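You operate a simulated robot arm through the tools that you are given. There is no shell and no other tool. Be economical: measure what you need, move in short steps, check, and stop when the job is done.

Carry out the task below with a simulated two-armed robot. There is one attempt and no reset: what you move stays moved.

## Task
Measure off 40 cm of green twine on the bar.
Fine: yellow stop at 40 cm, twine through the clamp, clamp lever shut on it, toggle standing in the stop.

The check looks at the end state, three seconds after you hand in, the way a careful person would. Anything else that was tipped, shoved, dropped, spilled or broken makes it a failure.

## Robot
Two 7-joint arms with two-finger grippers on one trunk, hanging from a carriage that runs on a gantry, over the field with the corners [-2134, 441], [-2134, -739], [366, -739], [366, 441] (x, y) and turns from -5.777 to 6.231 rad about z. Base frame: it is fixed where the carriage stands at the start and does not move with it; the origin is on the floor, on the carriage's upright axis, x ahead of it, y to its left, z up. Lengths are in mm, angles in rad, forces in N, time in s.
The left shoulder is at the start at [0, 236, 1493], the right one opposite. With the tool pointing down near the work surface each hand reaches from about 100 to 660 mm from the robot's upright axis, wherever it stands, measured 20 degrees to its own side. Places, roughly: green twine toggle (3x2x7 cm) [500, 200, 800]; twine clamp [600, 200, 800]; twine clamp lever [600, 300, 900]; yellow length stop [800, 200, 800]. Payload 3.43 kg a hand.
The tool frame of a hand sits at the grasp point between the pads (the TCP): z along the fingers, y along the line on which they close. The tips reach 30 mm beyond it. Largest opening 104 mm; the body of the gripper starts 57 mm behind the TCP.
Orientation is told as [roll, pitch, yaw] about the base's x, y, z axes, in that order, counted from this pose: with the fingers straight down and closing along the base's y, the tool's x points along the base's -x, its y along +y and its z along -z.

## Interface
- The arms move only by the tool nudge_tool. It takes "left_steps", "right_steps" or both (then of equal length, played together; a hand with none holds still); each is text: rows parted by semicolons, each of 7 numbers parted by spaces: the shift along the tool's x, y, z in cm, then the turn, a rotation vector about the tool's x, y, z in rad, then the closure, from 0 (fully open) to 1 (shut). In form: x y z wx wy wz hand; .... A call has 1 to 10 rows; each row is the pose to reach, as a shift and turn from the pose commanded when the call began, along the tool's axes at that moment. Each row takes 0.2 s and may step no farther than 50 mm and 0.15 rad from the row before; otherwise, or with a gripper value out of range, the whole call is refused. A pose out of reach is approached as far as the arm can. The call stops where the force on the tool passes 40 N (or 10 N more than at its start, if that is more) or the arm is blocked; 0.2 s more then pass. Each finger travels about 45 mm/s and halts on what it meets, pressing with about 41 N; the grip force reading is that of the motor and also rises with nothing between the fingers. The clock runs only during rows and for 0.2 s after the last one: add rows that repeat a pose to give the fingers time. The reply holds the time, the measured pose of the TCP, the force on the tool along the base axes, the opening and the grip force, in the units named above and with some noise, with the torque about the TCP (base axes, N m) and any sound that the robot's microphone picked up.
- Cameras (640 x 400 px; columns grow to the right, rows downward): "scene" is now at [256.9, 18.8, 1630.5]; the picture's right is [0.36, -0.93, 0.00], its down [-0.81, -0.32, -0.50] and it looks along [0.46, 0.18, -0.87] (base axes); focal length 266 px, centre (320, 200). "left" rides on the left gripper at [67, -18, -90] in its tool frame; the picture's right is [0.25, 0.97, 0.00], its down [-0.73, 0.19, -0.66] and it looks along [-0.64, 0.17, 0.75] (tool axes); focal length 218 px, centre (320, 200). "right" rides on the right gripper at [67, 17, -90] in its tool frame; the picture's right is [-0.25, 0.97, 0.00], its down [-0.73, -0.19, -0.66] and it looks along [-0.64, -0.17, 0.75] (tool axes); focal length 218 px, centre (320, 200).
- grab_frame(camera): a new picture of that camera. The clock stands still meanwhile.
- move_column(by): slides the trunk up (or, below 0, down) by that many mm; the arms and the scene camera ride with it, the base frame stays. It gives what a move gives, with no picture.
- steer(legs): drives the robot by 1 to 6 legs, each [ahead, left, turn to the left] in mm, mm and rad, along the robot's own axes; the way and the turn of a leg run together, so that a leg with both is an arc; at most 1500 mm and 3.142 rad a leg. The arms and the cameras ride along, it lands a little off, and it stops where it bumps. It keeps to its track: a leg is cut to what the track allows. It gives what a move gives.
- aim_head(pan, tilt): turns the head with the scene camera to pan (to the left, within 1.501 rad either way) and tilt (down, from -0.506 to 1.204), counted from straight ahead of the robot. It gives what a move gives.
- probe_pixels(camera, pixels): there is no depth. For up to 12 entries [column, row, z] of the newest picture of that camera ("zoom" is the newest enlarged one), the place [x, y] in the base frame at which the ray of that pixel passes the height z, good to about 2 mm, but the place of the scene camera against the robot may be out by one fixed shift of up to 18 mm in any direction. The clock stands still meanwhile.
- zoom(camera, box): a new picture of the part [left, top, right, bottom] of that camera's present view, enlarged. The clock stands still meanwhile.
- job_done(): hands the job in; it is judged then, once.

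Go step by step. Measure first, check grasps and placings, and put right what went wrong. The budget is 80 turns and 70 pictures, counting those below and the enlarged ones. Unless the task says otherwise, let go and move clear before handing in, and close with one line.

The tools are called after "Emit:" by a JSON object that holds its "op" and its "data". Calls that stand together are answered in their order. nudge_tool: Moves the arms, as the interface text tells. Its arguments: {"type":"object","properties":{"left_steps":{"type":"string"},"right_steps":{"type":"string"}},"required":[]} The other tools are called the same way: move_column (by) slides the trunk up or down; steer (legs) drives the base; aim_head (pan, tilt) turns the head that bears the scene camera; grab_frame (camera) takes a picture; probe_pixels (camera, pixels) gives the place at which the rays of pixels pass given heights; zoom (camera, box) takes an enlarged picture of a part of a camera's view; job_done () hands the job in.

At the start:

```text
time: 0.0
left_position: [479.4, 487.3, 1096.9]
left_orientation: [-0.001, 0.0, 0.0]
left_contact_force: [0.7, -0.5, -0.4]
left_torque: [0.01, 0.01, -0.01]
left_gripper_width: 103.9
left_grip_force: 0.0
right_position: [470.2, -80.3, 1195.0]
right_orientation: [0.0, -0.001, 0.001]
right_contact_force: [-0.3, -0.4, -0.6]
right_torque: [0.0, 0.0, 0.02]
right_gripper_width: 103.8
right_grip_force: 0.1
trunk travel left (down, up): [-403.0, 237.0]
robot x, y, heading: [0.7, 2.3, -0.0]
head pan, tilt: [0.372, 1.052]
```

scene: 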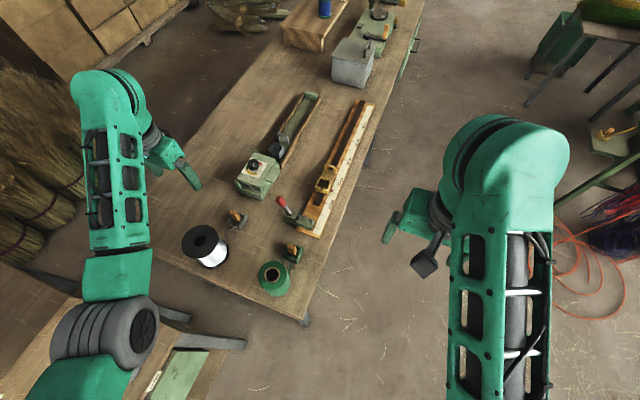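
right: 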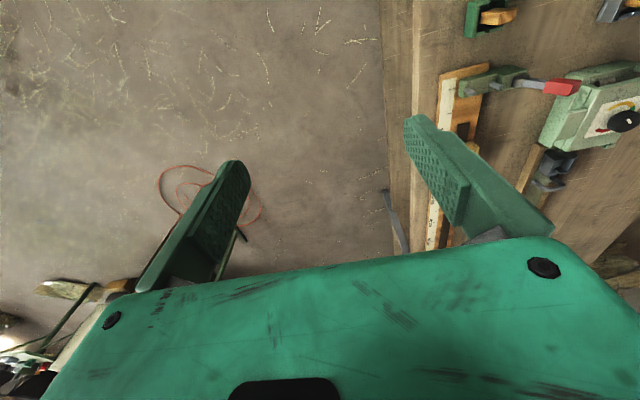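
left: 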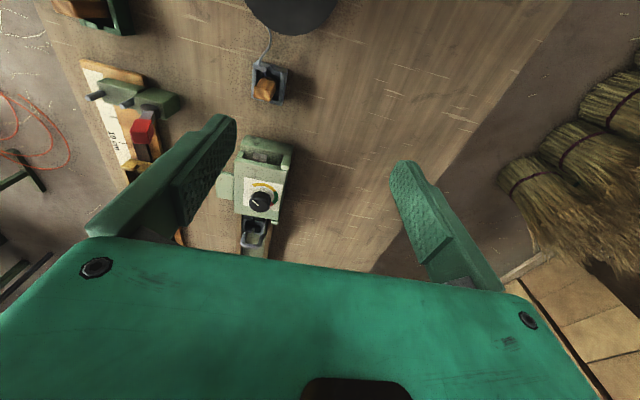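

The scene shows the wooden bar with scale (about 330,170), the red-handled lever at (290,210), the green spool at (274,275), and a toggle holder at (292,252). I'll zoom in for details.

Emit:
{"op": "zoom", "data": {"camera": "scene", "box": [240, 170, 360, 300]}}

Emit:
{"op": "zoom", "data": {"camera": "scene", "box": [230, 80, 390, 200]}}

```text
3.08 times, centred on (300, 235) of scene
```

zoom: 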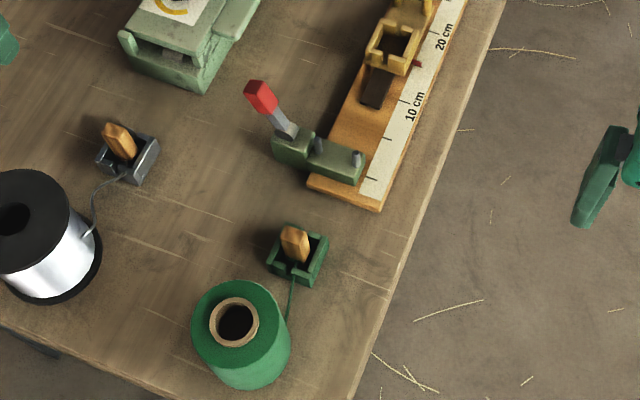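

```text
3.33 times, centred on (310, 140) of scene
```

zoom: 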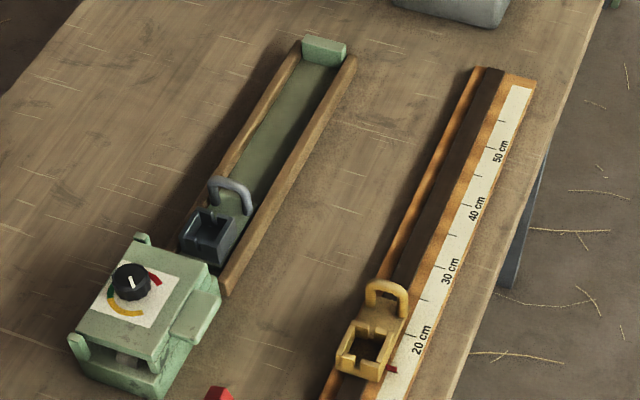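

Emit:
{"op": "probe_pixels", "data": {"camera": "scene", "pixels": [[274, 268, 800], [296, 250, 800], [284, 202, 830], [305, 218, 800], [322, 185, 800], [333, 163, 800], [366, 106, 800], [320, 225, 780], [296, 257, 780], [305, 318, 780], [160, 262, 780]]}}

Emit:
{"op": "zoom", "data": {"camera": "right", "box": [400, 0, 640, 150]}}

```text
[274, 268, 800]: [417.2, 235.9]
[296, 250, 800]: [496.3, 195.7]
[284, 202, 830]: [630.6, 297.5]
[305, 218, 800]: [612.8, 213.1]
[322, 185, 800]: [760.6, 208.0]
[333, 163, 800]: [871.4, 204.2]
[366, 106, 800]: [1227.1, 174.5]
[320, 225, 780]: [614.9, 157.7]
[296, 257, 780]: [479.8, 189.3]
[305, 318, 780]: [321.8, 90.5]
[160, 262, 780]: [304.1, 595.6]
```

```text
2.67 times, centred on (520, 75) of right
```

zoom: 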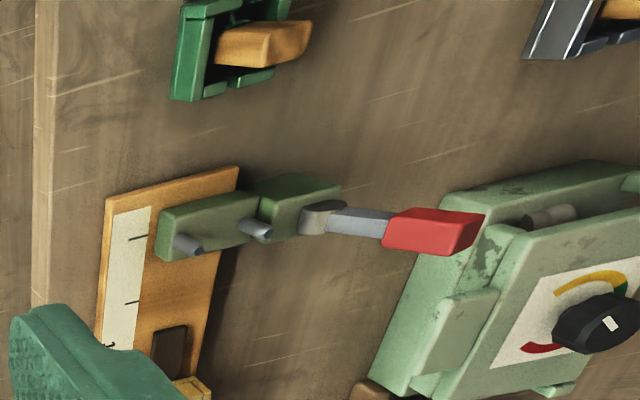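

The bar runs along x at y≈200 with the stop at about 16 cm (x≈760). I'll drive ahead 300 mm so that the left hand can cover the bar, then look closer with the left camera.

Emit:
{"op": "steer", "data": {"legs": [[250, 0, 0]]}}

```text
time: 1.8
left_position: [730.5, 484.7, 1098.0]
left_orientation: [-0.001, -0.001, -0.003]
left_contact_force: [-0.2, 0.1, 0.5]
left_torque: [0.02, -0.01, 0.0]
left_gripper_width: 104.1
left_grip_force: 0.1
right_position: [718.6, -81.5, 1194.1]
right_orientation: [0.0, -0.004, -0.005]
right_contact_force: [-0.1, -0.2, 0.7]
right_torque: [0.01, 0.0, 0.02]
right_gripper_width: 104.0
right_grip_force: 0.1
trunk travel left (down, up): [-403.0, 237.0]
robot x, y, heading: [251.5, -2.6, -0.006]
head pan, tilt: [0.372, 1.052]
```

Emit:
{"op": "nudge_tool", "data": {"left_steps": "1.5 -4.2 1.2 0 0 0 0; 3 -8.4 2.4 0 0 0 0; 4.5 -12.6 3.6 0 0 0 0; 6 -16.8 4.8 0 0 0 0; 7.5 -21 6 0 0 0 0; 9 -25 7.2 0 0 0 0; 10 -28.5 8 0 0 0 0"}}

Emit:
{"op": "grab_frame", "data": {"camera": "left"}}

Emit:
{"op": "zoom", "data": {"camera": "scene", "box": [220, 200, 400, 312]}}

```text
time: 3.4
left_position: [630.1, 199.3, 1015.8]
left_orientation: [-0.001, -0.002, -0.003]
left_contact_force: [-0.4, 0.0, 0.2]
left_torque: [-0.02, 0.0, -0.01]
left_gripper_width: 104.2
left_grip_force: 0.1
right_position: [717.6, -83.1, 1195.3]
right_orientation: [0.0, -0.003, -0.004]
right_contact_force: [1.1, -0.2, -0.7]
right_torque: [0.0, -0.02, 0.01]
right_gripper_width: 104.2
right_grip_force: 0.1
trunk travel left (down, up): [-403.0, 237.0]
robot x, y, heading: [249.3, -4.0, -0.004]
head pan, tilt: [0.372, 1.052]
```

```text
63 pictures are left
```

left: 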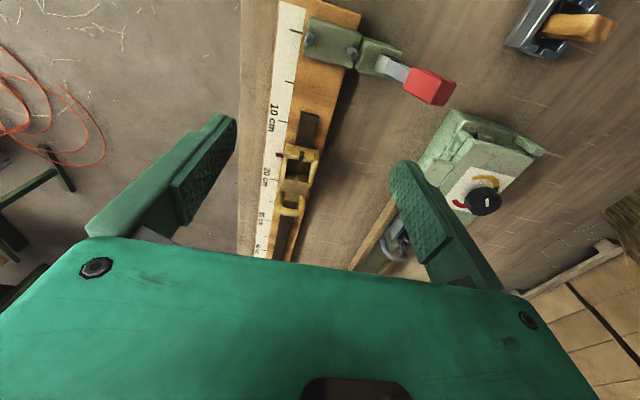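

```text
3.56 times, centred on (310, 256) of scene
```

zoom: 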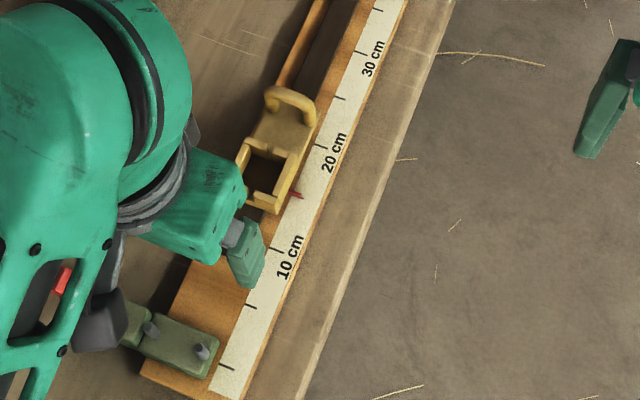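

Emit:
{"op": "zoom", "data": {"camera": "left", "box": [230, 0, 470, 150]}}

Emit:
{"op": "zoom", "data": {"camera": "left", "box": [230, 100, 390, 270]}}

```text
2.67 times, centred on (350, 75) of left
```

zoom: 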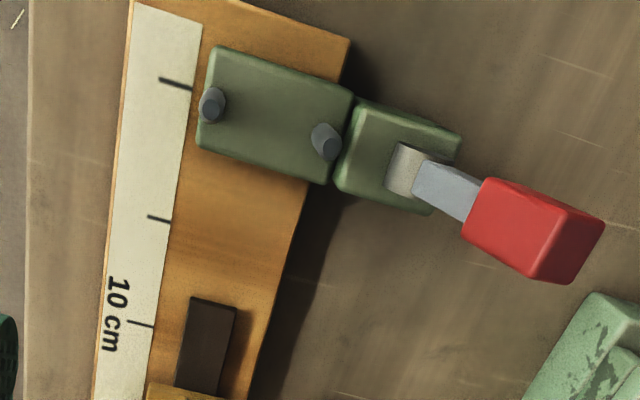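

```text
2.35 times, centred on (310, 185) of left
```

zoom: 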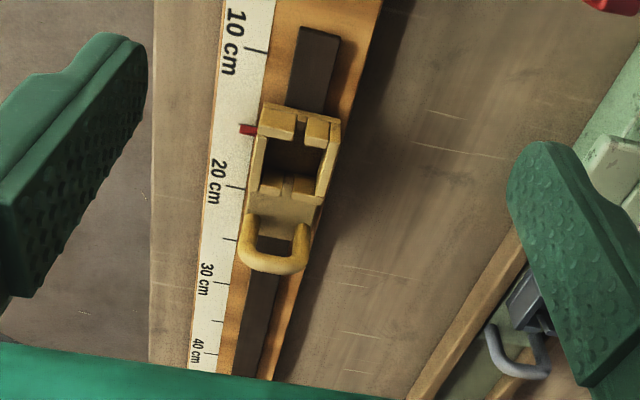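

Emit:
{"op": "probe_pixels", "data": {"camera": "zoom", "pixels": [[256, 50, 800], [237, 187, 800], [221, 284, 800], [211, 353, 800], [243, 129, 810], [248, 225, 840], [309, 235, 840], [272, 268, 840], [263, 110, 830], [340, 122, 830], [290, 165, 810], [290, 375, 800]]}}

Emit:
{"op": "nudge_tool", "data": {"left_steps": "-4 0 2 0 0 0 0; -8 0 4 0 0 0 0; -10 0 6 0 0 0 0"}}

Emit:
{"op": "zoom", "data": {"camera": "left", "box": [210, 50, 450, 200]}}

```text
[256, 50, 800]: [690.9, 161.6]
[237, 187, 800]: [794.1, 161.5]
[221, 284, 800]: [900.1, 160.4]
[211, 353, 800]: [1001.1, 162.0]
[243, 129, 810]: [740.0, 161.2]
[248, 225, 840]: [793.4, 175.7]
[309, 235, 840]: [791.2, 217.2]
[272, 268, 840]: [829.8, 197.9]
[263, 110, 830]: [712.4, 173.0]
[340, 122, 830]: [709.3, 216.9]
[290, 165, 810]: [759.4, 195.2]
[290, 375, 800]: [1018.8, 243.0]
```

```text
time: 4.2
left_position: [730.4, 198.8, 957.3]
left_orientation: [0.0, -0.002, -0.002]
left_contact_force: [0.1, -0.4, -0.2]
left_torque: [-0.02, -0.05, 0.0]
left_gripper_width: 103.8
left_grip_force: 0.0
right_position: [719.2, -81.5, 1194.6]
right_orientation: [0.001, -0.001, -0.004]
right_contact_force: [0.2, 0.6, -0.5]
right_torque: [0.02, -0.03, -0.02]
right_gripper_width: 104.2
right_grip_force: 0.1
trunk travel left (down, up): [-403.0, 237.0]
robot x, y, heading: [247.2, 2.9, -0.001]
head pan, tilt: [0.372, 1.052]
```

```text
2.67 times, centred on (330, 125) of left
```

zoom: 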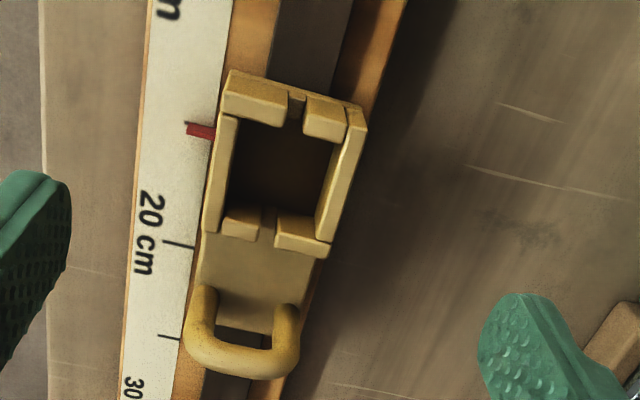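

Emit:
{"op": "probe_pixels", "data": {"camera": "zoom", "pixels": [[178, 243, 810], [168, 337, 810], [200, 131, 810], [188, 330, 840], [298, 330, 840], [240, 372, 840], [228, 80, 830], [363, 112, 830], [270, 240, 830], [240, 372, 825], [205, 300, 850], [290, 310, 850]]}}

```text
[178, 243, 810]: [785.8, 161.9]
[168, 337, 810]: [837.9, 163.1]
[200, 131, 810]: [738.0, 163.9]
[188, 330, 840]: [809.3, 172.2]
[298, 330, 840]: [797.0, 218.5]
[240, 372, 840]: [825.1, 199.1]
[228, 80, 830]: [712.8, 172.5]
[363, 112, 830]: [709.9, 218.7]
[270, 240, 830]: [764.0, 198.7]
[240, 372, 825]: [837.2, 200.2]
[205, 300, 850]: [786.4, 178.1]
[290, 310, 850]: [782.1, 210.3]
```

Bar top is about z 810 with ticks at x≈687 (10 cm) and ≈987 (40 cm). The stop's pocket spans x 712–764, y 172–218, and its pointer is at x≈739. I'll drive up to the track end so the whole slide is within reach.

Emit:
{"op": "steer", "data": {"legs": [[115, 40, 0]]}}

```text
time: 5.5
left_position: [847.7, 237.7, 956.9]
left_orientation: [-0.001, -0.003, -0.007]
left_contact_force: [0.1, -0.2, 0.9]
left_torque: [0.02, -0.01, -0.02]
left_gripper_width: 103.9
left_grip_force: 0.0
right_position: [837.2, -43.4, 1194.4]
right_orientation: [0.002, -0.001, -0.005]
right_contact_force: [-0.1, 0.1, 0.3]
right_torque: [0.02, 0.02, 0.01]
right_gripper_width: 104.0
right_grip_force: 0.1
trunk travel left (down, up): [-403.0, 237.0]
robot x, y, heading: [367.8, 40.8, -0.01]
head pan, tilt: [0.372, 1.052]
```

Emit:
{"op": "nudge_tool", "data": {"left_steps": "4 -1.5 2 0 0 0 0; 8 -3 4 0 0 0 0; 11 -4.2 5.7 0 0 0 0; 11 -4.2 5.7 0 0 0 0"}}

Emit:
{"op": "grab_frame", "data": {"camera": "left"}}

```text
time: 6.5
left_position: [738.2, 195.3, 902.4]
left_orientation: [-0.001, -0.001, -0.007]
left_contact_force: [-0.1, -0.3, -0.2]
left_torque: [-0.02, -0.02, 0.01]
left_gripper_width: 104.1
left_grip_force: 0.1
right_position: [835.4, -44.6, 1194.4]
right_orientation: [0.0, -0.003, -0.008]
right_contact_force: [-0.8, -0.4, -0.3]
right_torque: [-0.01, -0.01, 0.01]
right_gripper_width: 104.0
right_grip_force: 0.2
trunk travel left (down, up): [-403.0, 237.0]
robot x, y, heading: [367.5, 40.8, -0.008]
head pan, tilt: [0.372, 1.052]
```

```text
58 pictures are left
```

left: 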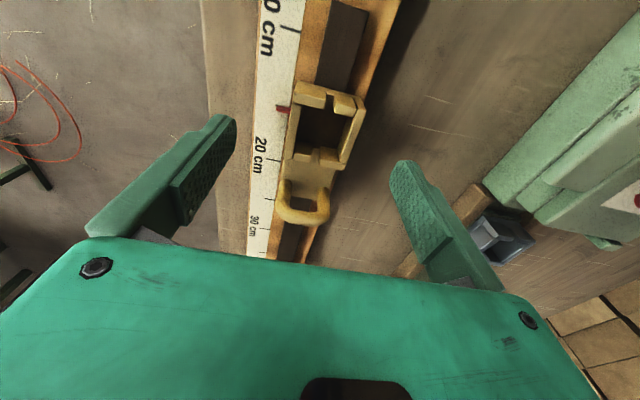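

Emit:
{"op": "nudge_tool", "data": {"left_steps": "0 0 3 0 0 0 0; 0 0 5.4 0 0 0 0; 0 0 5.4 0 0 0 0.3; 0 0 5.4 0 0 0 0.6; 0 0 5.4 0 0 0 0.6; 0 0 5.4 0 0 0 0.6; 0 0 5.4 0 0 0 0.6"}}

Emit:
{"op": "grab_frame", "data": {"camera": "left"}}

```text
time: 8.1
left_position: [736.5, 196.1, 844.8]
left_orientation: [0.002, 0.005, -0.004]
left_contact_force: [3.7, 1.4, -19.8]
left_torque: [-0.18, -0.44, 0.57]
left_gripper_width: 47.9
left_grip_force: 39.9
right_position: [834.8, -43.8, 1194.8]
right_orientation: [-0.002, -0.003, -0.007]
right_contact_force: [0.2, 0.3, 0.2]
right_torque: [0.04, 0.03, 0.01]
right_gripper_width: 103.9
right_grip_force: 0.0
trunk travel left (down, up): [-403.0, 237.0]
robot x, y, heading: [362.8, 33.7, -0.007]
head pan, tilt: [0.372, 1.052]
```

```text
57 pictures are left
```

left: 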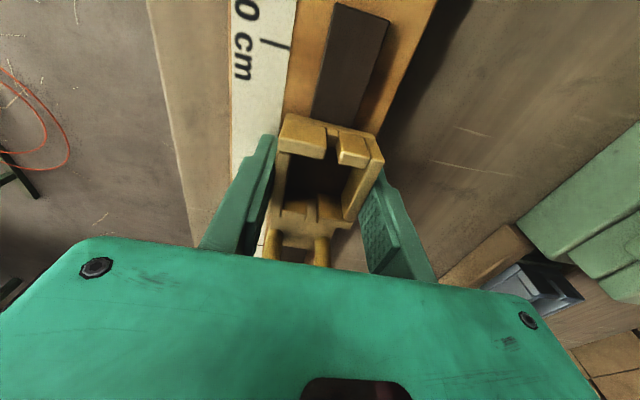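

The stop is held by its pocket walls (opening 47.9 mm). I'll slide it gently a first bit along +x and check.

Emit:
{"op": "nudge_tool", "data": {"left_steps": "0 0 -0.2 0 0 0 0.6; -1 0 -0.2 0 0 0 0.6; -2 0 -0.2 0 0 0 0.6; -3 0 -0.2 0 0 0 0.6; -4 0 -0.2 0 0 0 0.6"}}

Emit:
{"op": "zoom", "data": {"camera": "left", "box": [200, 0, 440, 270]}}

```text
time: 9.3
left_position: [772.1, 195.9, 844.1]
left_orientation: [0.001, 0.003, -0.006]
left_contact_force: [0.9, 1.8, -34.5]
left_torque: [-0.23, 0.05, 0.61]
left_gripper_width: 47.8
left_grip_force: 45.3
right_position: [834.1, -43.5, 1193.6]
right_orientation: [0.0, -0.001, -0.006]
right_contact_force: [0.1, -0.8, -0.3]
right_torque: [-0.01, 0.01, -0.02]
right_gripper_width: 103.9
right_grip_force: 0.1
trunk travel left (down, up): [-403.0, 237.0]
robot x, y, heading: [369.1, 35.8, -0.011]
head pan, tilt: [0.372, 1.052]
```

```text
1.48 times, centred on (320, 135) of left
```

zoom: 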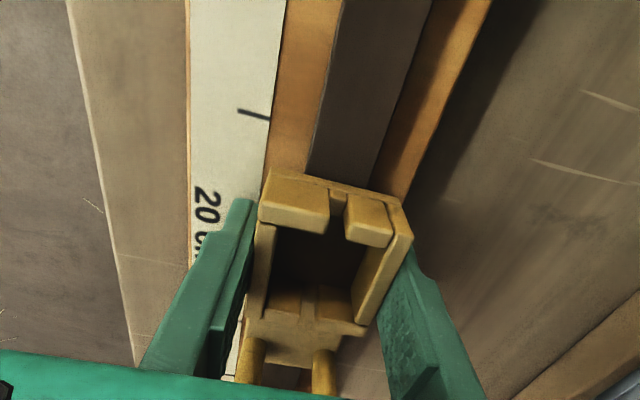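

The stop slid along with the hand; the downward pull comes from my lifting, so I relieve it and continue 200 mm.

Emit:
{"op": "nudge_tool", "data": {"left_steps": "-1 0 0.4 0 0 0 0.6; -3 0 0.5 0 0 0 0.6; -5 0 0.5 0 0 0 0.6; -7 0 0.5 0 0 0 0.6; -9 0 0.5 0 0 0 0.6; -11 0 0.5 0 0 0 0.6; -13 0 0.5 0 0 0 0.6; -15 0 0.5 0 0 0 0.6; -17 0 0.5 0 0 0 0.6; -19 0 0.5 0 0 0 0.6"}}

Emit:
{"op": "grab_frame", "data": {"camera": "left"}}

Emit:
{"op": "aim_head", "data": {"pan": 0.3, "tilt": 0.9}}

Emit:
{"op": "grab_frame", "data": {"camera": "scene"}}

```text
time: 11.5
left_position: [968.6, 196.5, 845.4]
left_orientation: [0.002, -0.002, -0.006]
left_contact_force: [0.5, 7.7, 2.9]
left_torque: [-0.29, 0.28, 0.52]
left_gripper_width: 47.7
left_grip_force: 44.9
right_position: [835.3, -42.8, 1194.0]
right_orientation: [0.002, -0.003, -0.007]
right_contact_force: [-0.4, 0.0, -0.6]
right_torque: [-0.02, -0.04, -0.02]
right_gripper_width: 104.1
right_grip_force: 0.1
trunk travel left (down, up): [-403.0, 237.0]
robot x, y, heading: [361.6, 37.4, -0.007]
head pan, tilt: [0.372, 1.052]
```

```text
55 pictures are left
```

left: 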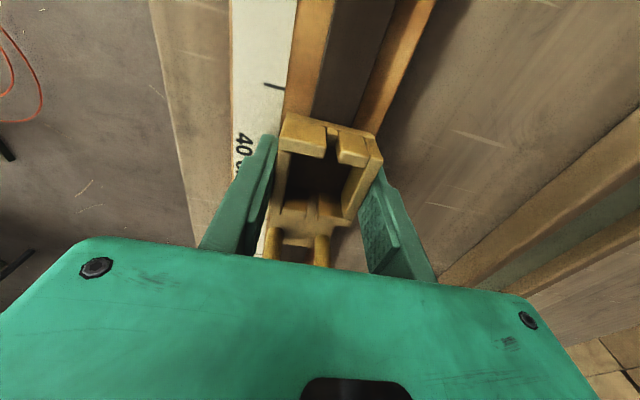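

```text
time: 12.2
left_position: [968.7, 195.9, 844.7]
left_orientation: [0.001, -0.001, -0.005]
left_contact_force: [0.4, 8.9, 5.7]
left_torque: [-0.26, -0.51, 0.71]
left_gripper_width: 47.6
left_grip_force: 45.1
right_position: [836.0, -41.6, 1195.4]
right_orientation: [0.002, -0.003, -0.005]
right_contact_force: [-0.4, 0.0, 0.6]
right_torque: [0.01, -0.01, -0.01]
right_gripper_width: 104.1
right_grip_force: 0.0
trunk travel left (down, up): [-403.0, 237.0]
robot x, y, heading: [364.8, 35.0, -0.01]
head pan, tilt: [0.3, 0.901]
```

```text
54 pictures are left
```

scene: 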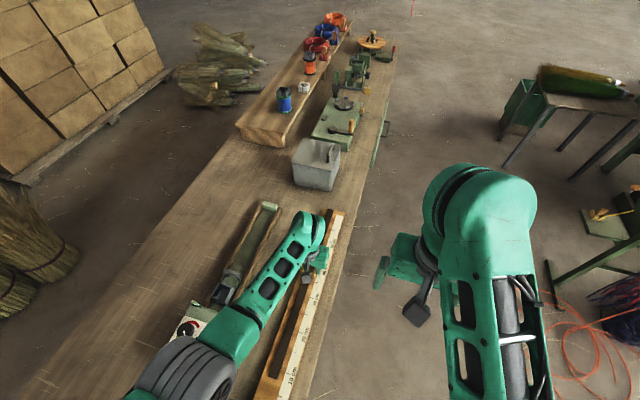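

Emit:
{"op": "probe_pixels", "data": {"camera": "left", "pixels": [[284, 88, 810], [290, 115, 830], [380, 135, 830]]}}

Emit:
{"op": "zoom", "data": {"camera": "scene", "box": [250, 200, 360, 300]}}

```text
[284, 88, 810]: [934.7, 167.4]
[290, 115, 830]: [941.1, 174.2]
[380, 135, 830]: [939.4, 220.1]
```

```text
4.00 times, centred on (305, 250) of scene
```

zoom: 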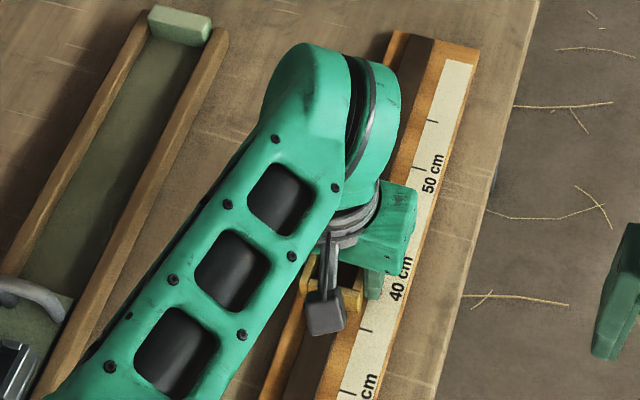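

Emit:
{"op": "nudge_tool", "data": {"left_steps": "-0.9 0 0 0 0 0 0.6; -1.75 0 0 0 0 0 0.6; -1.75 0 0 0 0 0 0.6; -1.75 0 0 0 0 0 0.4; -1.75 0 0 0 0 0 0.2; -1.75 0 0 0 0 0 0; -1.75 0 0 0 0 0 0; -1.75 0 -3 0 0 0 0; -1.75 0 -7 0 0 0 0"}}

Emit:
{"op": "zoom", "data": {"camera": "left", "box": [200, 0, 440, 150]}}

```text
time: 13.6
left_position: [985.3, 182.2, 849.3]
left_orientation: [-0.016, -0.005, -0.007]
left_contact_force: [-14.4, -15.6, 27.0]
left_torque: [0.63, 0.83, 0.94]
left_gripper_width: 89.3
left_grip_force: 0.1
right_position: [834.6, -47.5, 1194.7]
right_orientation: [-0.002, -0.004, -0.008]
right_contact_force: [0.5, 0.6, 0.0]
right_torque: [0.03, -0.01, 0.02]
right_gripper_width: 104.0
right_grip_force: 0.1
trunk travel left (down, up): [-403.0, 237.0]
robot x, y, heading: [363.5, 37.1, -0.011]
head pan, tilt: [0.3, 0.901]
stopped in row 7 (left hand): the force on the tool passed its limit at 44 N (the readings are from after the stop); the commanded pose is now the measured one
```

```text
2.67 times, centred on (320, 75) of left
```

zoom: 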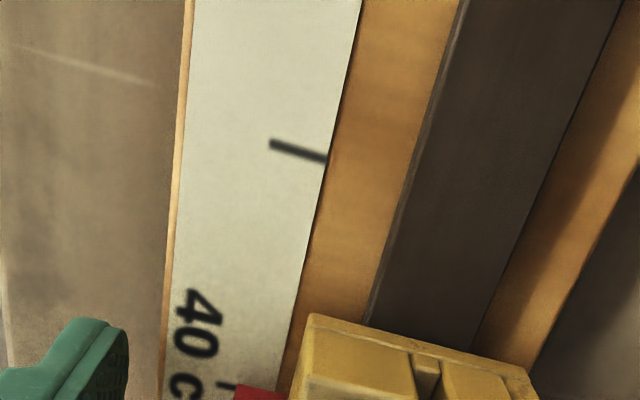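

Opening the fingers wide made contact on the +y side (the other jig's rail). I'll close a little and lift clear straight up.

Emit:
{"op": "nudge_tool", "data": {"left_steps": "0 0.3 -0.2 0 0 0 0.3; 0 0.6 -0.5 0 0 0 0.3; 0 0.6 -2 0 0 0 0.3; 0 0.6 -5 0 0 0 0.3; 0 0.6 -9 0 0 0 0.3;0 0.6 -12 0 0 0 0.3"}}

Emit:
{"op": "grab_frame", "data": {"camera": "left"}}

Emit:
{"op": "grab_frame", "data": {"camera": "scene"}}

```text
time: 15.0
left_position: [984.1, 194.7, 967.3]
left_orientation: [-0.006, 0.0, -0.008]
left_contact_force: [0.2, 0.5, 0.4]
left_torque: [-0.01, -0.02, 0.0]
left_gripper_width: 73.0
left_grip_force: 0.0
right_position: [833.7, -44.7, 1193.7]
right_orientation: [0.0, -0.003, -0.006]
right_contact_force: [-0.1, -0.1, -0.7]
right_torque: [-0.01, 0.0, 0.01]
right_gripper_width: 103.8
right_grip_force: 0.0
trunk travel left (down, up): [-403.0, 237.0]
robot x, y, heading: [366.6, 43.0, -0.007]
head pan, tilt: [0.3, 0.901]
```

```text
51 pictures are left
```

left: 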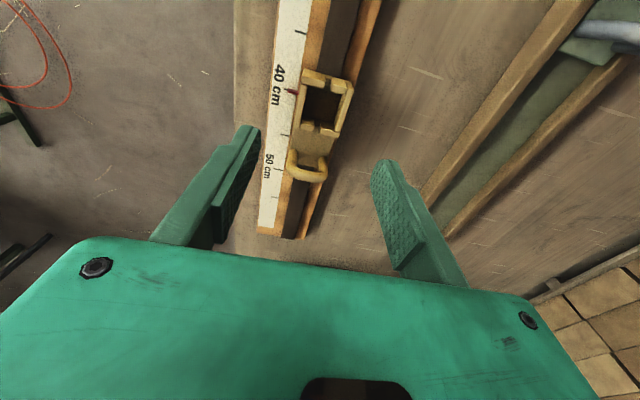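

```text
50 pictures are left
```

scene: 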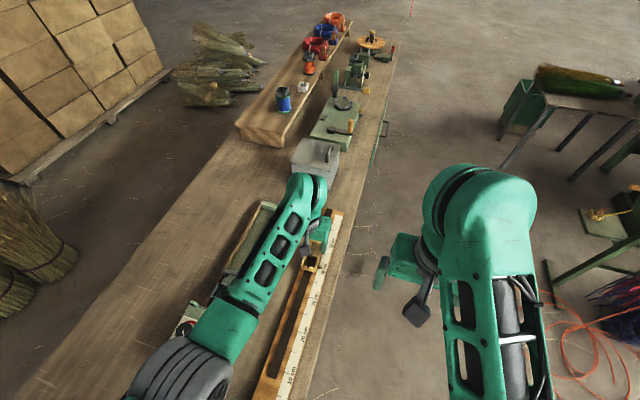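

Emit:
{"op": "zoom", "data": {"camera": "left", "box": [240, 30, 400, 130]}}

Emit:
{"op": "probe_pixels", "data": {"camera": "left", "pixels": [[425, 202, 800], [500, 75, 800], [540, 10, 800], [290, 90, 810], [301, 32, 810], [300, 135, 810], [270, 152, 810], [304, 235, 800], [260, 230, 800]]}}

Emit:
{"op": "zoom", "data": {"camera": "scene", "box": [180, 120, 380, 245]}}

```text
4.00 times, centred on (320, 80) of left
```

zoom: 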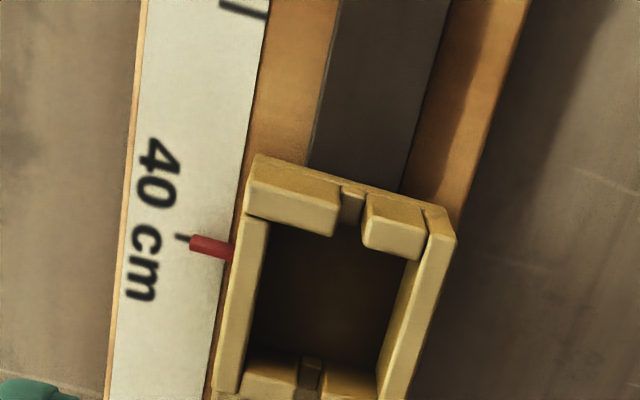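

```text
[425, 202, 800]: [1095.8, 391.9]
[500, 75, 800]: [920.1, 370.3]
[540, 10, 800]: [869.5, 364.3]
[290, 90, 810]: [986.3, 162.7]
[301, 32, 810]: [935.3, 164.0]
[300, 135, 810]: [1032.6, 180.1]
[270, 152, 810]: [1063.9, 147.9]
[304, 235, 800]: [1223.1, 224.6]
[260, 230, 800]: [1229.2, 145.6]
```

```text
3.20 times, centred on (280, 182) of scene
```

zoom: 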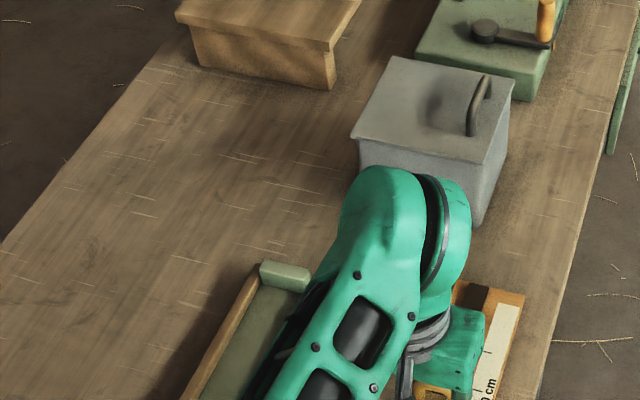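

The pointer at zoom (212,246) sits on the 40 cm tick extrapolated (183,237), and the stop is set. Next I drive back for the toggle and take close looks at it and the clamp.

Emit:
{"op": "steer", "data": {"legs": [[-230, 0, 0]]}}

Emit:
{"op": "grab_frame", "data": {"camera": "scene"}}

```text
time: 16.8
left_position: [749.5, 195.4, 968.4]
left_orientation: [-0.005, 0.0, -0.006]
left_contact_force: [-0.2, 0.2, -0.3]
left_torque: [0.04, -0.02, 0.01]
left_gripper_width: 72.8
left_grip_force: 0.0
right_position: [600.9, -43.5, 1194.6]
right_orientation: [0.001, -0.001, -0.008]
right_contact_force: [-0.2, -0.1, -0.5]
right_torque: [0.01, 0.0, 0.03]
right_gripper_width: 103.8
right_grip_force: 0.0
trunk travel left (down, up): [-403.0, 237.0]
robot x, y, heading: [132.0, 41.3, -0.01]
head pan, tilt: [0.3, 0.901]
```

```text
47 pictures are left
```

scene: 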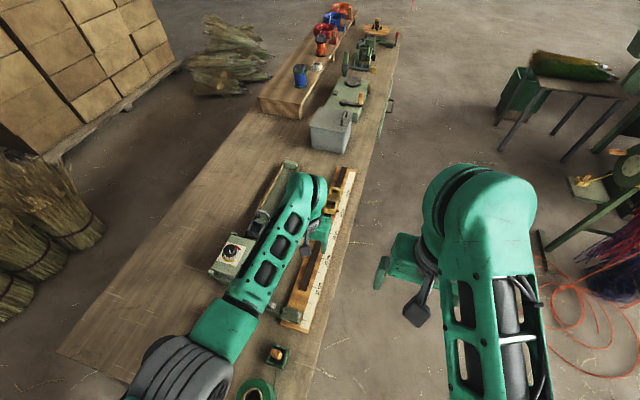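

Emit:
{"op": "nudge_tool", "data": {"left_steps": "2 0 -3 0 0 0 0.3; 6.5 0 -5 0 0 0 0.3; 11 0 -6 0 0 0 0.2; 15.5 0 -6 0 0 0 0.1; 20 0 -6 0 0 0 0; 24 0 -6 0 0 0 0; 24 0 -6 0 0 0 0"}}

Emit:
{"op": "grab_frame", "data": {"camera": "left"}}

```text
time: 18.4
left_position: [513.5, 198.1, 1029.8]
left_orientation: [-0.006, -0.002, -0.009]
left_contact_force: [-0.1, -0.1, 0.5]
left_torque: [0.01, 0.02, -0.05]
left_gripper_width: 104.0
left_grip_force: 0.0
right_position: [602.6, -42.6, 1195.8]
right_orientation: [0.001, -0.004, -0.008]
right_contact_force: [-0.6, -0.5, -0.6]
right_torque: [-0.03, 0.02, 0.0]
right_gripper_width: 104.3
right_grip_force: 0.1
trunk travel left (down, up): [-403.0, 237.0]
robot x, y, heading: [131.6, 41.2, -0.006]
head pan, tilt: [0.3, 0.901]
```

```text
46 pictures are left
```

left: 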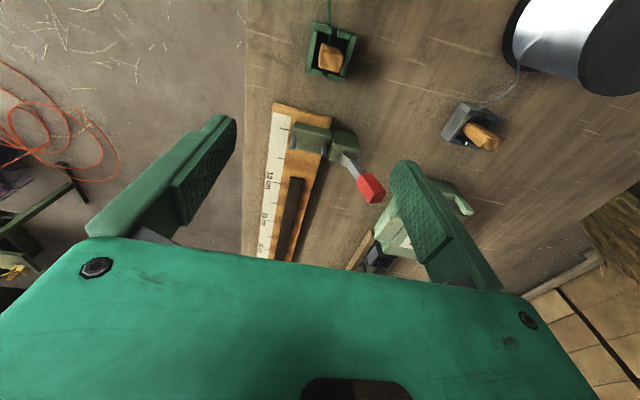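

Emit:
{"op": "zoom", "data": {"camera": "left", "box": [270, 0, 400, 100]}}

Emit:
{"op": "probe_pixels", "data": {"camera": "left", "pixels": [[330, 48, 830], [330, 68, 830], [322, 58, 830], [343, 58, 830], [330, 25, 780], [310, 50, 800], [352, 55, 800], [370, 188, 870], [282, 126, 810], [318, 120, 825], [296, 140, 825], [355, 135, 825]]}}

Emit:
{"op": "zoom", "data": {"camera": "left", "box": [260, 90, 400, 220]}}

```text
4.00 times, centred on (335, 50) of left
```

zoom: 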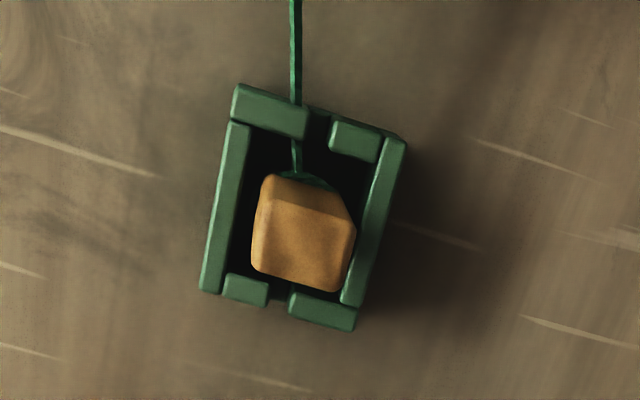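

```text
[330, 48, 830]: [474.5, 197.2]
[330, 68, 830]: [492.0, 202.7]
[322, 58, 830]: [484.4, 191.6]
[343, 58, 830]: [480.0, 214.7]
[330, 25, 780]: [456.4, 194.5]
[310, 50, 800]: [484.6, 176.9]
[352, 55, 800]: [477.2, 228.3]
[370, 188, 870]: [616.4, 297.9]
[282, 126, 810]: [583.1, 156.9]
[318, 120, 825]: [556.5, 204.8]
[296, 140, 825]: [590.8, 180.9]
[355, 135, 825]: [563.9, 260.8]
```

```text
3.08 times, centred on (330, 155) of left
```

zoom: 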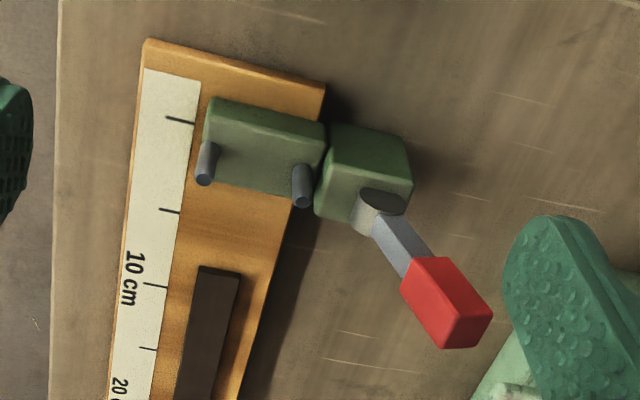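

Emit:
{"op": "nudge_tool", "data": {"left_steps": "1 0 3 0 0 0 0.2; 2 0 6 0 0 0 0.4; 2.5 0 8 0 0 0 0.45; 2.5 0 8 0 0 0 0.45"}}

Emit:
{"op": "grab_frame", "data": {"camera": "left"}}

Emit:
{"op": "aim_head", "data": {"pan": 0.35, "tilt": 1.1}}

Emit:
{"op": "grab_frame", "data": {"camera": "scene"}}

```text
time: 19.4
left_position: [487.1, 198.8, 946.6]
left_orientation: [-0.007, 0.0, -0.007]
left_contact_force: [0.8, -0.2, -0.4]
left_torque: [0.0, 0.01, 0.0]
left_gripper_width: 57.1
left_grip_force: 0.1
right_position: [602.1, -42.3, 1195.7]
right_orientation: [0.0, -0.003, -0.01]
right_contact_force: [0.2, -0.4, 0.1]
right_torque: [0.0, -0.01, -0.01]
right_gripper_width: 103.8
right_grip_force: 0.0
trunk travel left (down, up): [-403.0, 237.0]
robot x, y, heading: [132.5, 40.8, -0.009]
head pan, tilt: [0.3, 0.901]
```

```text
43 pictures are left
```

left: 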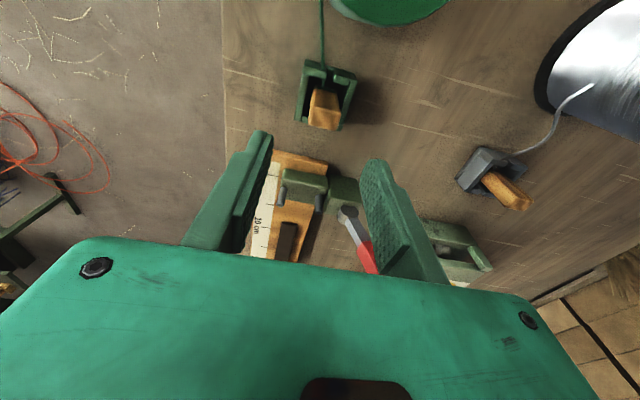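

```text
time: 20.1
left_position: [486.6, 198.1, 949.0]
left_orientation: [-0.004, -0.003, -0.006]
left_contact_force: [0.3, 0.0, -1.3]
left_torque: [0.01, -0.02, -0.04]
left_gripper_width: 57.1
left_grip_force: 0.0
right_position: [601.5, -42.6, 1195.2]
right_orientation: [0.0, -0.002, -0.007]
right_contact_force: [0.4, 0.3, 0.8]
right_torque: [0.0, 0.02, -0.02]
right_gripper_width: 103.9
right_grip_force: 0.0
trunk travel left (down, up): [-403.0, 237.0]
robot x, y, heading: [133.2, 43.7, -0.011]
head pan, tilt: [0.351, 1.1]
```

```text
42 pictures are left
```

scene: 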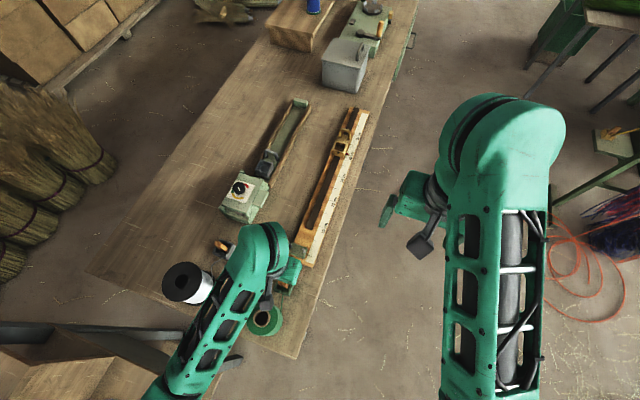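

Emit:
{"op": "zoom", "data": {"camera": "left", "box": [270, 40, 380, 140]}}

Emit:
{"op": "probe_pixels", "data": {"camera": "left", "pixels": [[325, 122, 850], [325, 122, 830], [323, 90, 830], [303, 60, 800], [356, 73, 800], [340, 10, 850], [440, 10, 850], [400, 25, 850], [300, 115, 780], [345, 128, 780]]}}

```text
4.00 times, centred on (325, 90) of left
```

zoom: 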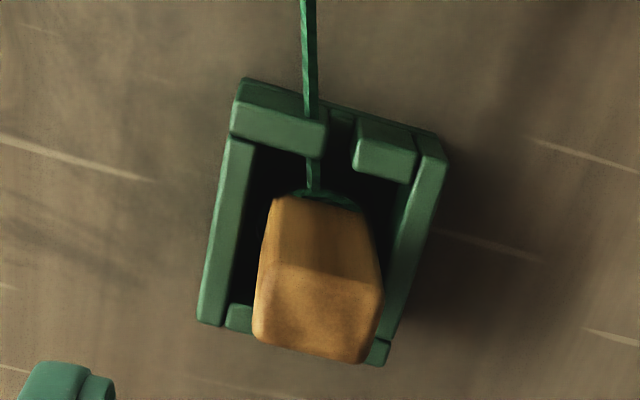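

```text
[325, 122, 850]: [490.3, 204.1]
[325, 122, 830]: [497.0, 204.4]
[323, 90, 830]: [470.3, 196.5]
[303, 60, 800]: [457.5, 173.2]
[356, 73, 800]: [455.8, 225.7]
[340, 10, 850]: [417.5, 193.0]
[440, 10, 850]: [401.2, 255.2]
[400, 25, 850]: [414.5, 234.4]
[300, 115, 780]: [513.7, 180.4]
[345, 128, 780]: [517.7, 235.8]
```

Triangulating gives the toggle top at about (482, 201, 862), with the holder walls at z≈800. I'll go down over it to z≈848 and grip it along y.

Emit:
{"op": "nudge_tool", "data": {"left_steps": "0.5 0.25 3 0 0 0 0.45; 0.5 0.25 7 0 0 0 0.45; 0.5 0.25 9.9 0 0 0 0.45; 0.5 0.25 9.9 0 0 0 0.65; 0.5 0.25 9.9 0 0 0 0.8; 0.5 0.25 9.9 0 0 0 0.9; 0.5 0.25 9.9 0 0 0 0.9; 0.5 0.25 9.9 0 0 0 0.9"}}

Emit:
{"op": "grab_frame", "data": {"camera": "left"}}

```text
time: 21.9
left_position: [481.0, 199.9, 848.6]
left_orientation: [-0.008, -0.001, -0.006]
left_contact_force: [0.2, -1.2, -8.2]
left_torque: [-0.32, 0.05, 0.8]
left_gripper_width: 47.7
left_grip_force: 45.3
right_position: [601.0, -43.7, 1194.1]
right_orientation: [0.0, -0.002, -0.009]
right_contact_force: [0.0, -0.1, 0.3]
right_torque: [-0.01, 0.01, 0.03]
right_gripper_width: 104.2
right_grip_force: 0.0
trunk travel left (down, up): [-403.0, 237.0]
robot x, y, heading: [129.4, 39.5, -0.013]
head pan, tilt: [0.351, 1.1]
```

```text
40 pictures are left
```

left: 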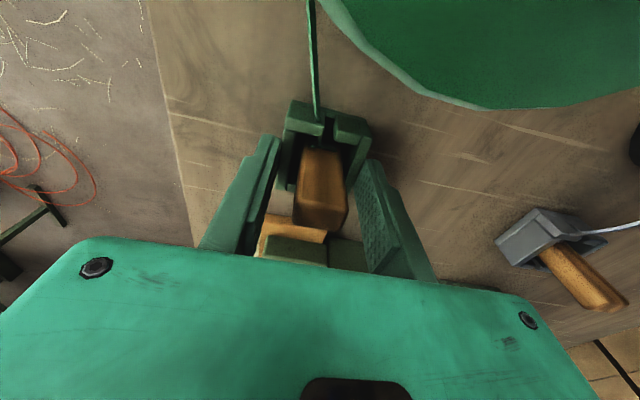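

Opening 47.7 mm means I caught the holder walls, not the toggle. I'll open, raise 17 mm and close again.

Emit:
{"op": "nudge_tool", "data": {"left_steps": "0 0 0 0 0 0 0.48; 0 0 0 0 0 0 0.45; 0 0 -0.9 0 0 0 0.45; 0 0.1 -1.7 0 0 0 0.55; 0 0.1 -1.7 0 0 0 0.7; 0 0.1 -1.7 0 0 0 0.85; 0 0.1 -1.7 0 0 0 0.9; 0 0.1 -1.7 0 0 0 0.9; 0 0.1 -1.7 0 0 0 0.9"}}

Emit:
{"op": "grab_frame", "data": {"camera": "left"}}

```text
time: 23.9
left_position: [480.2, 199.7, 864.3]
left_orientation: [-0.005, -0.003, -0.01]
left_contact_force: [-0.1, 0.1, -0.2]
left_torque: [0.03, 0.02, 0.01]
left_gripper_width: 22.4
left_grip_force: 41.0
right_position: [601.1, -44.2, 1195.4]
right_orientation: [0.0, 0.0, -0.008]
right_contact_force: [-0.4, -0.8, -0.3]
right_torque: [0.02, 0.02, -0.01]
right_gripper_width: 104.0
right_grip_force: 0.0
trunk travel left (down, up): [-403.0, 237.0]
robot x, y, heading: [133.1, 41.3, -0.012]
head pan, tilt: [0.351, 1.1]
```

```text
39 pictures are left
```

left: 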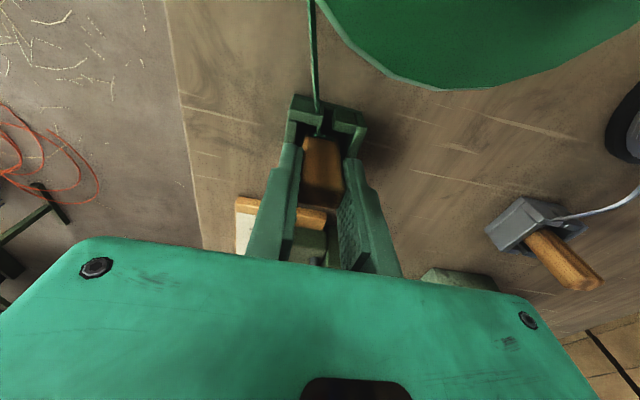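

The toggle is held at 22.4 mm. I lift it 9 cm slowly and check that twine follows.

Emit:
{"op": "nudge_tool", "data": {"left_steps": "0 0 -1 0 0 0 0.9; 0 0 -2.5 0 0 0 0.9; 0 0 -4 0 0 0 0.9; -1 0 -5.5 0 0 0 0.9; -2 0 -7 0 0 0 0.9; -3 0 -8.5 0 0 0 0.9; -4 0 -9.5 0 0 0 0.9"}}

Emit:
{"op": "grab_frame", "data": {"camera": "left"}}

```text
time: 25.5
left_position: [520.6, 200.7, 959.8]
left_orientation: [-0.007, -0.002, -0.006]
left_contact_force: [-0.3, 0.6, -0.1]
left_torque: [0.01, -0.03, -0.03]
left_gripper_width: 22.4
left_grip_force: 40.6
right_position: [601.6, -44.0, 1194.8]
right_orientation: [-0.001, -0.003, -0.009]
right_contact_force: [-0.5, 0.1, 1.0]
right_torque: [0.0, 0.01, 0.0]
right_gripper_width: 103.9
right_grip_force: 0.0
trunk travel left (down, up): [-403.0, 237.0]
robot x, y, heading: [135.8, 36.7, -0.013]
head pan, tilt: [0.351, 1.1]
```

```text
38 pictures are left
```

left: 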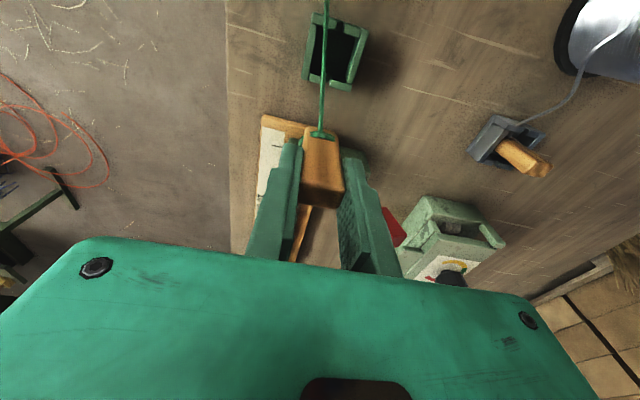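

Twine pays out freely. I move over the clamp toward +x with the arm.

Emit:
{"op": "nudge_tool", "data": {"left_steps": "-2 0 0 0 0 0 0.9; -4.5 0 0 0 0 0 0.9; -7 0 0 0 0 0 0.9; -9.5 0 0 0 0 0 0.9; -12 0 0 0 0 0 0.9; -14.5 0 0 0 0 0 0.9; -17 0 0 0 0 0 0.9; -19.5 0 0 0 0 0 0.9; -21 0 0 0 0 0 0.9"}}

Emit:
{"op": "steer", "data": {"legs": [[115, 0, 0.0], [115, 0, 0]]}}

Emit:
{"op": "grab_frame", "data": {"camera": "left"}}

Emit:
{"op": "grab_frame", "data": {"camera": "scene"}}

```text
time: 27.5
left_position: [732.7, 199.9, 962.3]
left_orientation: [-0.004, -0.003, -0.006]
left_contact_force: [0.8, -0.6, -0.5]
left_torque: [0.0, 0.02, 0.0]
left_gripper_width: 22.5
left_grip_force: 41.1
right_position: [602.2, -43.5, 1194.9]
right_orientation: [-0.001, -0.004, -0.008]
right_contact_force: [0.3, 0.1, -1.2]
right_torque: [-0.01, -0.02, 0.02]
right_gripper_width: 104.0
right_grip_force: 0.0
trunk travel left (down, up): [-403.0, 237.0]
robot x, y, heading: [130.4, 40.3, -0.009]
head pan, tilt: [0.351, 1.1]
```

```text
time: 29.5
left_position: [960.0, 197.6, 962.1]
left_orientation: [-0.005, -0.003, -0.009]
left_contact_force: [0.2, -0.9, 0.5]
left_torque: [-0.03, 0.0, -0.01]
left_gripper_width: 22.3
left_grip_force: 40.9
right_position: [830.4, -46.1, 1195.0]
right_orientation: [0.001, -0.004, -0.009]
right_contact_force: [-0.1, 0.0, 0.3]
right_torque: [0.03, -0.03, -0.01]
right_gripper_width: 104.1
right_grip_force: 0.1
trunk travel left (down, up): [-403.0, 237.0]
robot x, y, heading: [357.5, 34.8, -0.01]
head pan, tilt: [0.351, 1.1]
```

```text
37 pictures are left
```

left: 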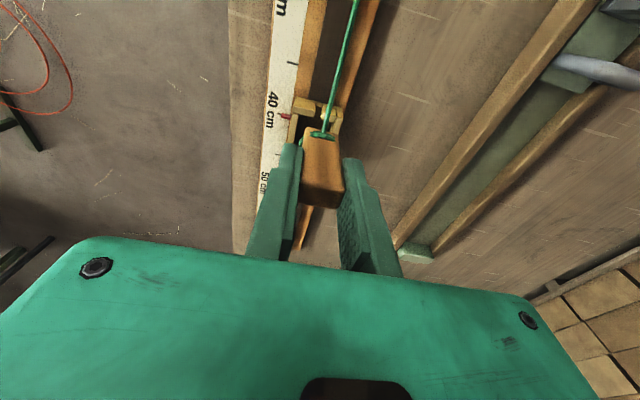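

```text
36 pictures are left
```

scene: 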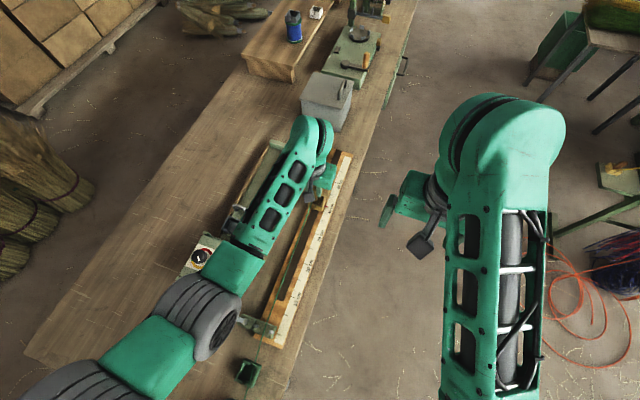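

Emit:
{"op": "zoom", "data": {"camera": "left", "box": [240, 60, 400, 160]}}

Emit:
{"op": "probe_pixels", "data": {"camera": "zoom", "pixels": [[215, 150, 830], [420, 190, 830], [190, 225, 810]]}}

```text
4.00 times, centred on (320, 110) of left
```

zoom: 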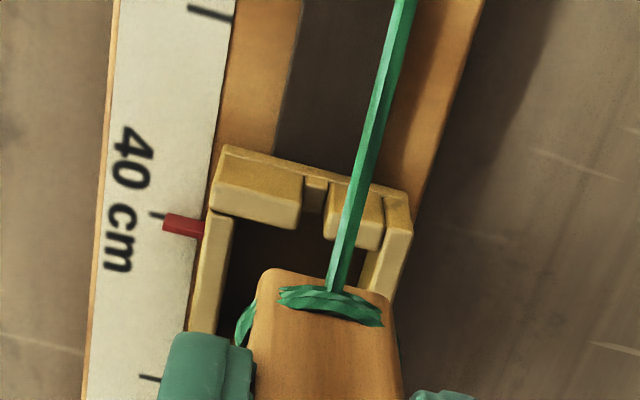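

```text
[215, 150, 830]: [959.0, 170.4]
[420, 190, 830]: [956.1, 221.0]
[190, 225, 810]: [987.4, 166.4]
```

The pocket is centred at about (987, 195.5), the front notch at zoom (315,190), and the twine is tied low on the toggle. I align above the pocket and look.

Emit:
{"op": "nudge_tool", "data": {"left_steps": "-1.2 -0.15 2 0 0 0 0.9; -2.55 -0.36 4 0 0 0 0.9; -2.55 -0.36 5 0 0 0 0.9; -2.55 -0.36 5 0 0 0 0.9"}}

Emit:
{"op": "zoom", "data": {"camera": "left", "box": [240, 60, 400, 220]}}

```text
time: 30.5
left_position: [984.1, 193.6, 913.0]
left_orientation: [-0.006, -0.003, -0.009]
left_contact_force: [-0.1, -0.2, -1.1]
left_torque: [0.0, 0.04, -0.03]
left_gripper_width: 22.3
left_grip_force: 41.1
right_position: [830.9, -46.6, 1194.8]
right_orientation: [0.001, -0.001, -0.009]
right_contact_force: [-1.3, -0.5, 0.9]
right_torque: [0.01, -0.01, 0.01]
right_gripper_width: 104.1
right_grip_force: 0.1
trunk travel left (down, up): [-403.0, 237.0]
robot x, y, heading: [359.6, 38.1, -0.007]
head pan, tilt: [0.351, 1.1]
```

```text
2.50 times, centred on (320, 140) of left
```

zoom: 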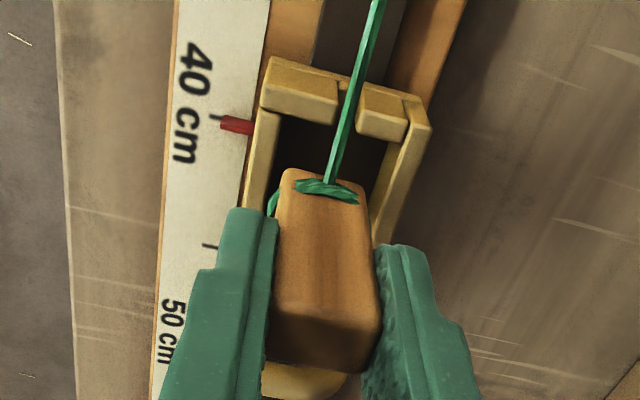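

Twine lines up over the notch. I lower in small steps, watching force.

Emit:
{"op": "nudge_tool", "data": {"left_steps": "0 0 0.8 0 0 0 0.9; 0 0 1.6 0 0 0 0.9; 0 0 2.3 0 0 0 0.9; 0 0 2.3 0 0 0 0.9"}}

Emit:
{"op": "zoom", "data": {"camera": "left", "box": [240, 60, 400, 220]}}

```text
time: 31.5
left_position: [984.0, 194.3, 888.9]
left_orientation: [-0.007, -0.003, -0.01]
left_contact_force: [0.7, -0.1, 0.4]
left_torque: [0.01, -0.02, 0.02]
left_gripper_width: 22.6
left_grip_force: 41.2
right_position: [829.2, -45.3, 1195.3]
right_orientation: [-0.001, -0.001, -0.008]
right_contact_force: [-0.2, -0.6, 0.3]
right_torque: [-0.02, 0.01, 0.0]
right_gripper_width: 103.9
right_grip_force: 0.0
trunk travel left (down, up): [-403.0, 237.0]
robot x, y, heading: [360.6, 36.9, -0.01]
head pan, tilt: [0.351, 1.1]
```

```text
2.50 times, centred on (320, 140) of left
```

zoom: 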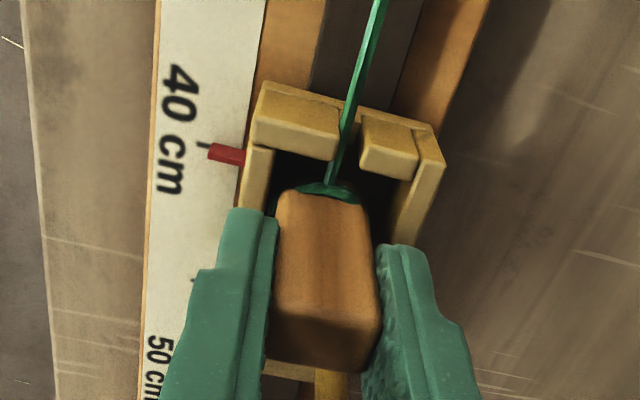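

The toggle sits about 3 mm toward −y of the pocket centre; I shift +2 mm y and lower on.

Emit:
{"op": "nudge_tool", "data": {"left_steps": "0 0.2 0 0 0 0 0.9; 0 0.2 0.4 0 0 0 0.9; 0 0.2 0.8 0 0 0 0.9; 0 0.2 1.0 0 0 0 0.9; 0 0.2 1.0 0 0 0 0.9"}}

Emit:
{"op": "zoom", "data": {"camera": "left", "box": [240, 60, 400, 220]}}

```text
time: 32.7
left_position: [989.3, 195.6, 885.0]
left_orientation: [-0.007, -0.01, -0.01]
left_contact_force: [-3.1, 0.1, 27.9]
left_torque: [0.1, 0.2, -0.02]
left_gripper_width: 22.4
left_grip_force: 40.9
right_position: [830.1, -43.6, 1196.5]
right_orientation: [0.0, -0.003, -0.009]
right_contact_force: [0.3, 0.6, 0.0]
right_torque: [0.0, 0.0, 0.02]
right_gripper_width: 104.2
right_grip_force: 0.1
trunk travel left (down, up): [-403.0, 237.0]
robot x, y, heading: [359.7, 37.6, -0.008]
head pan, tilt: [0.351, 1.1]
```

```text
2.50 times, centred on (320, 140) of left
```

zoom: 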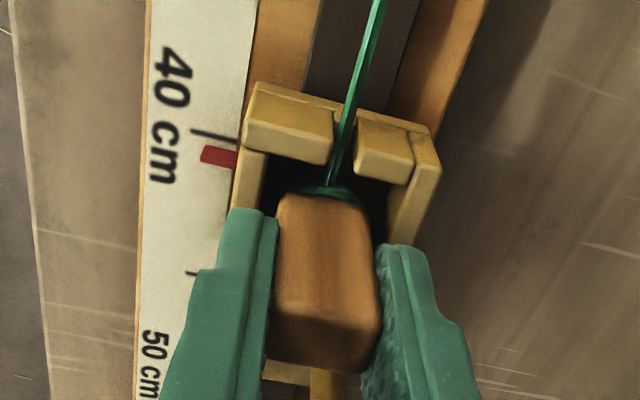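

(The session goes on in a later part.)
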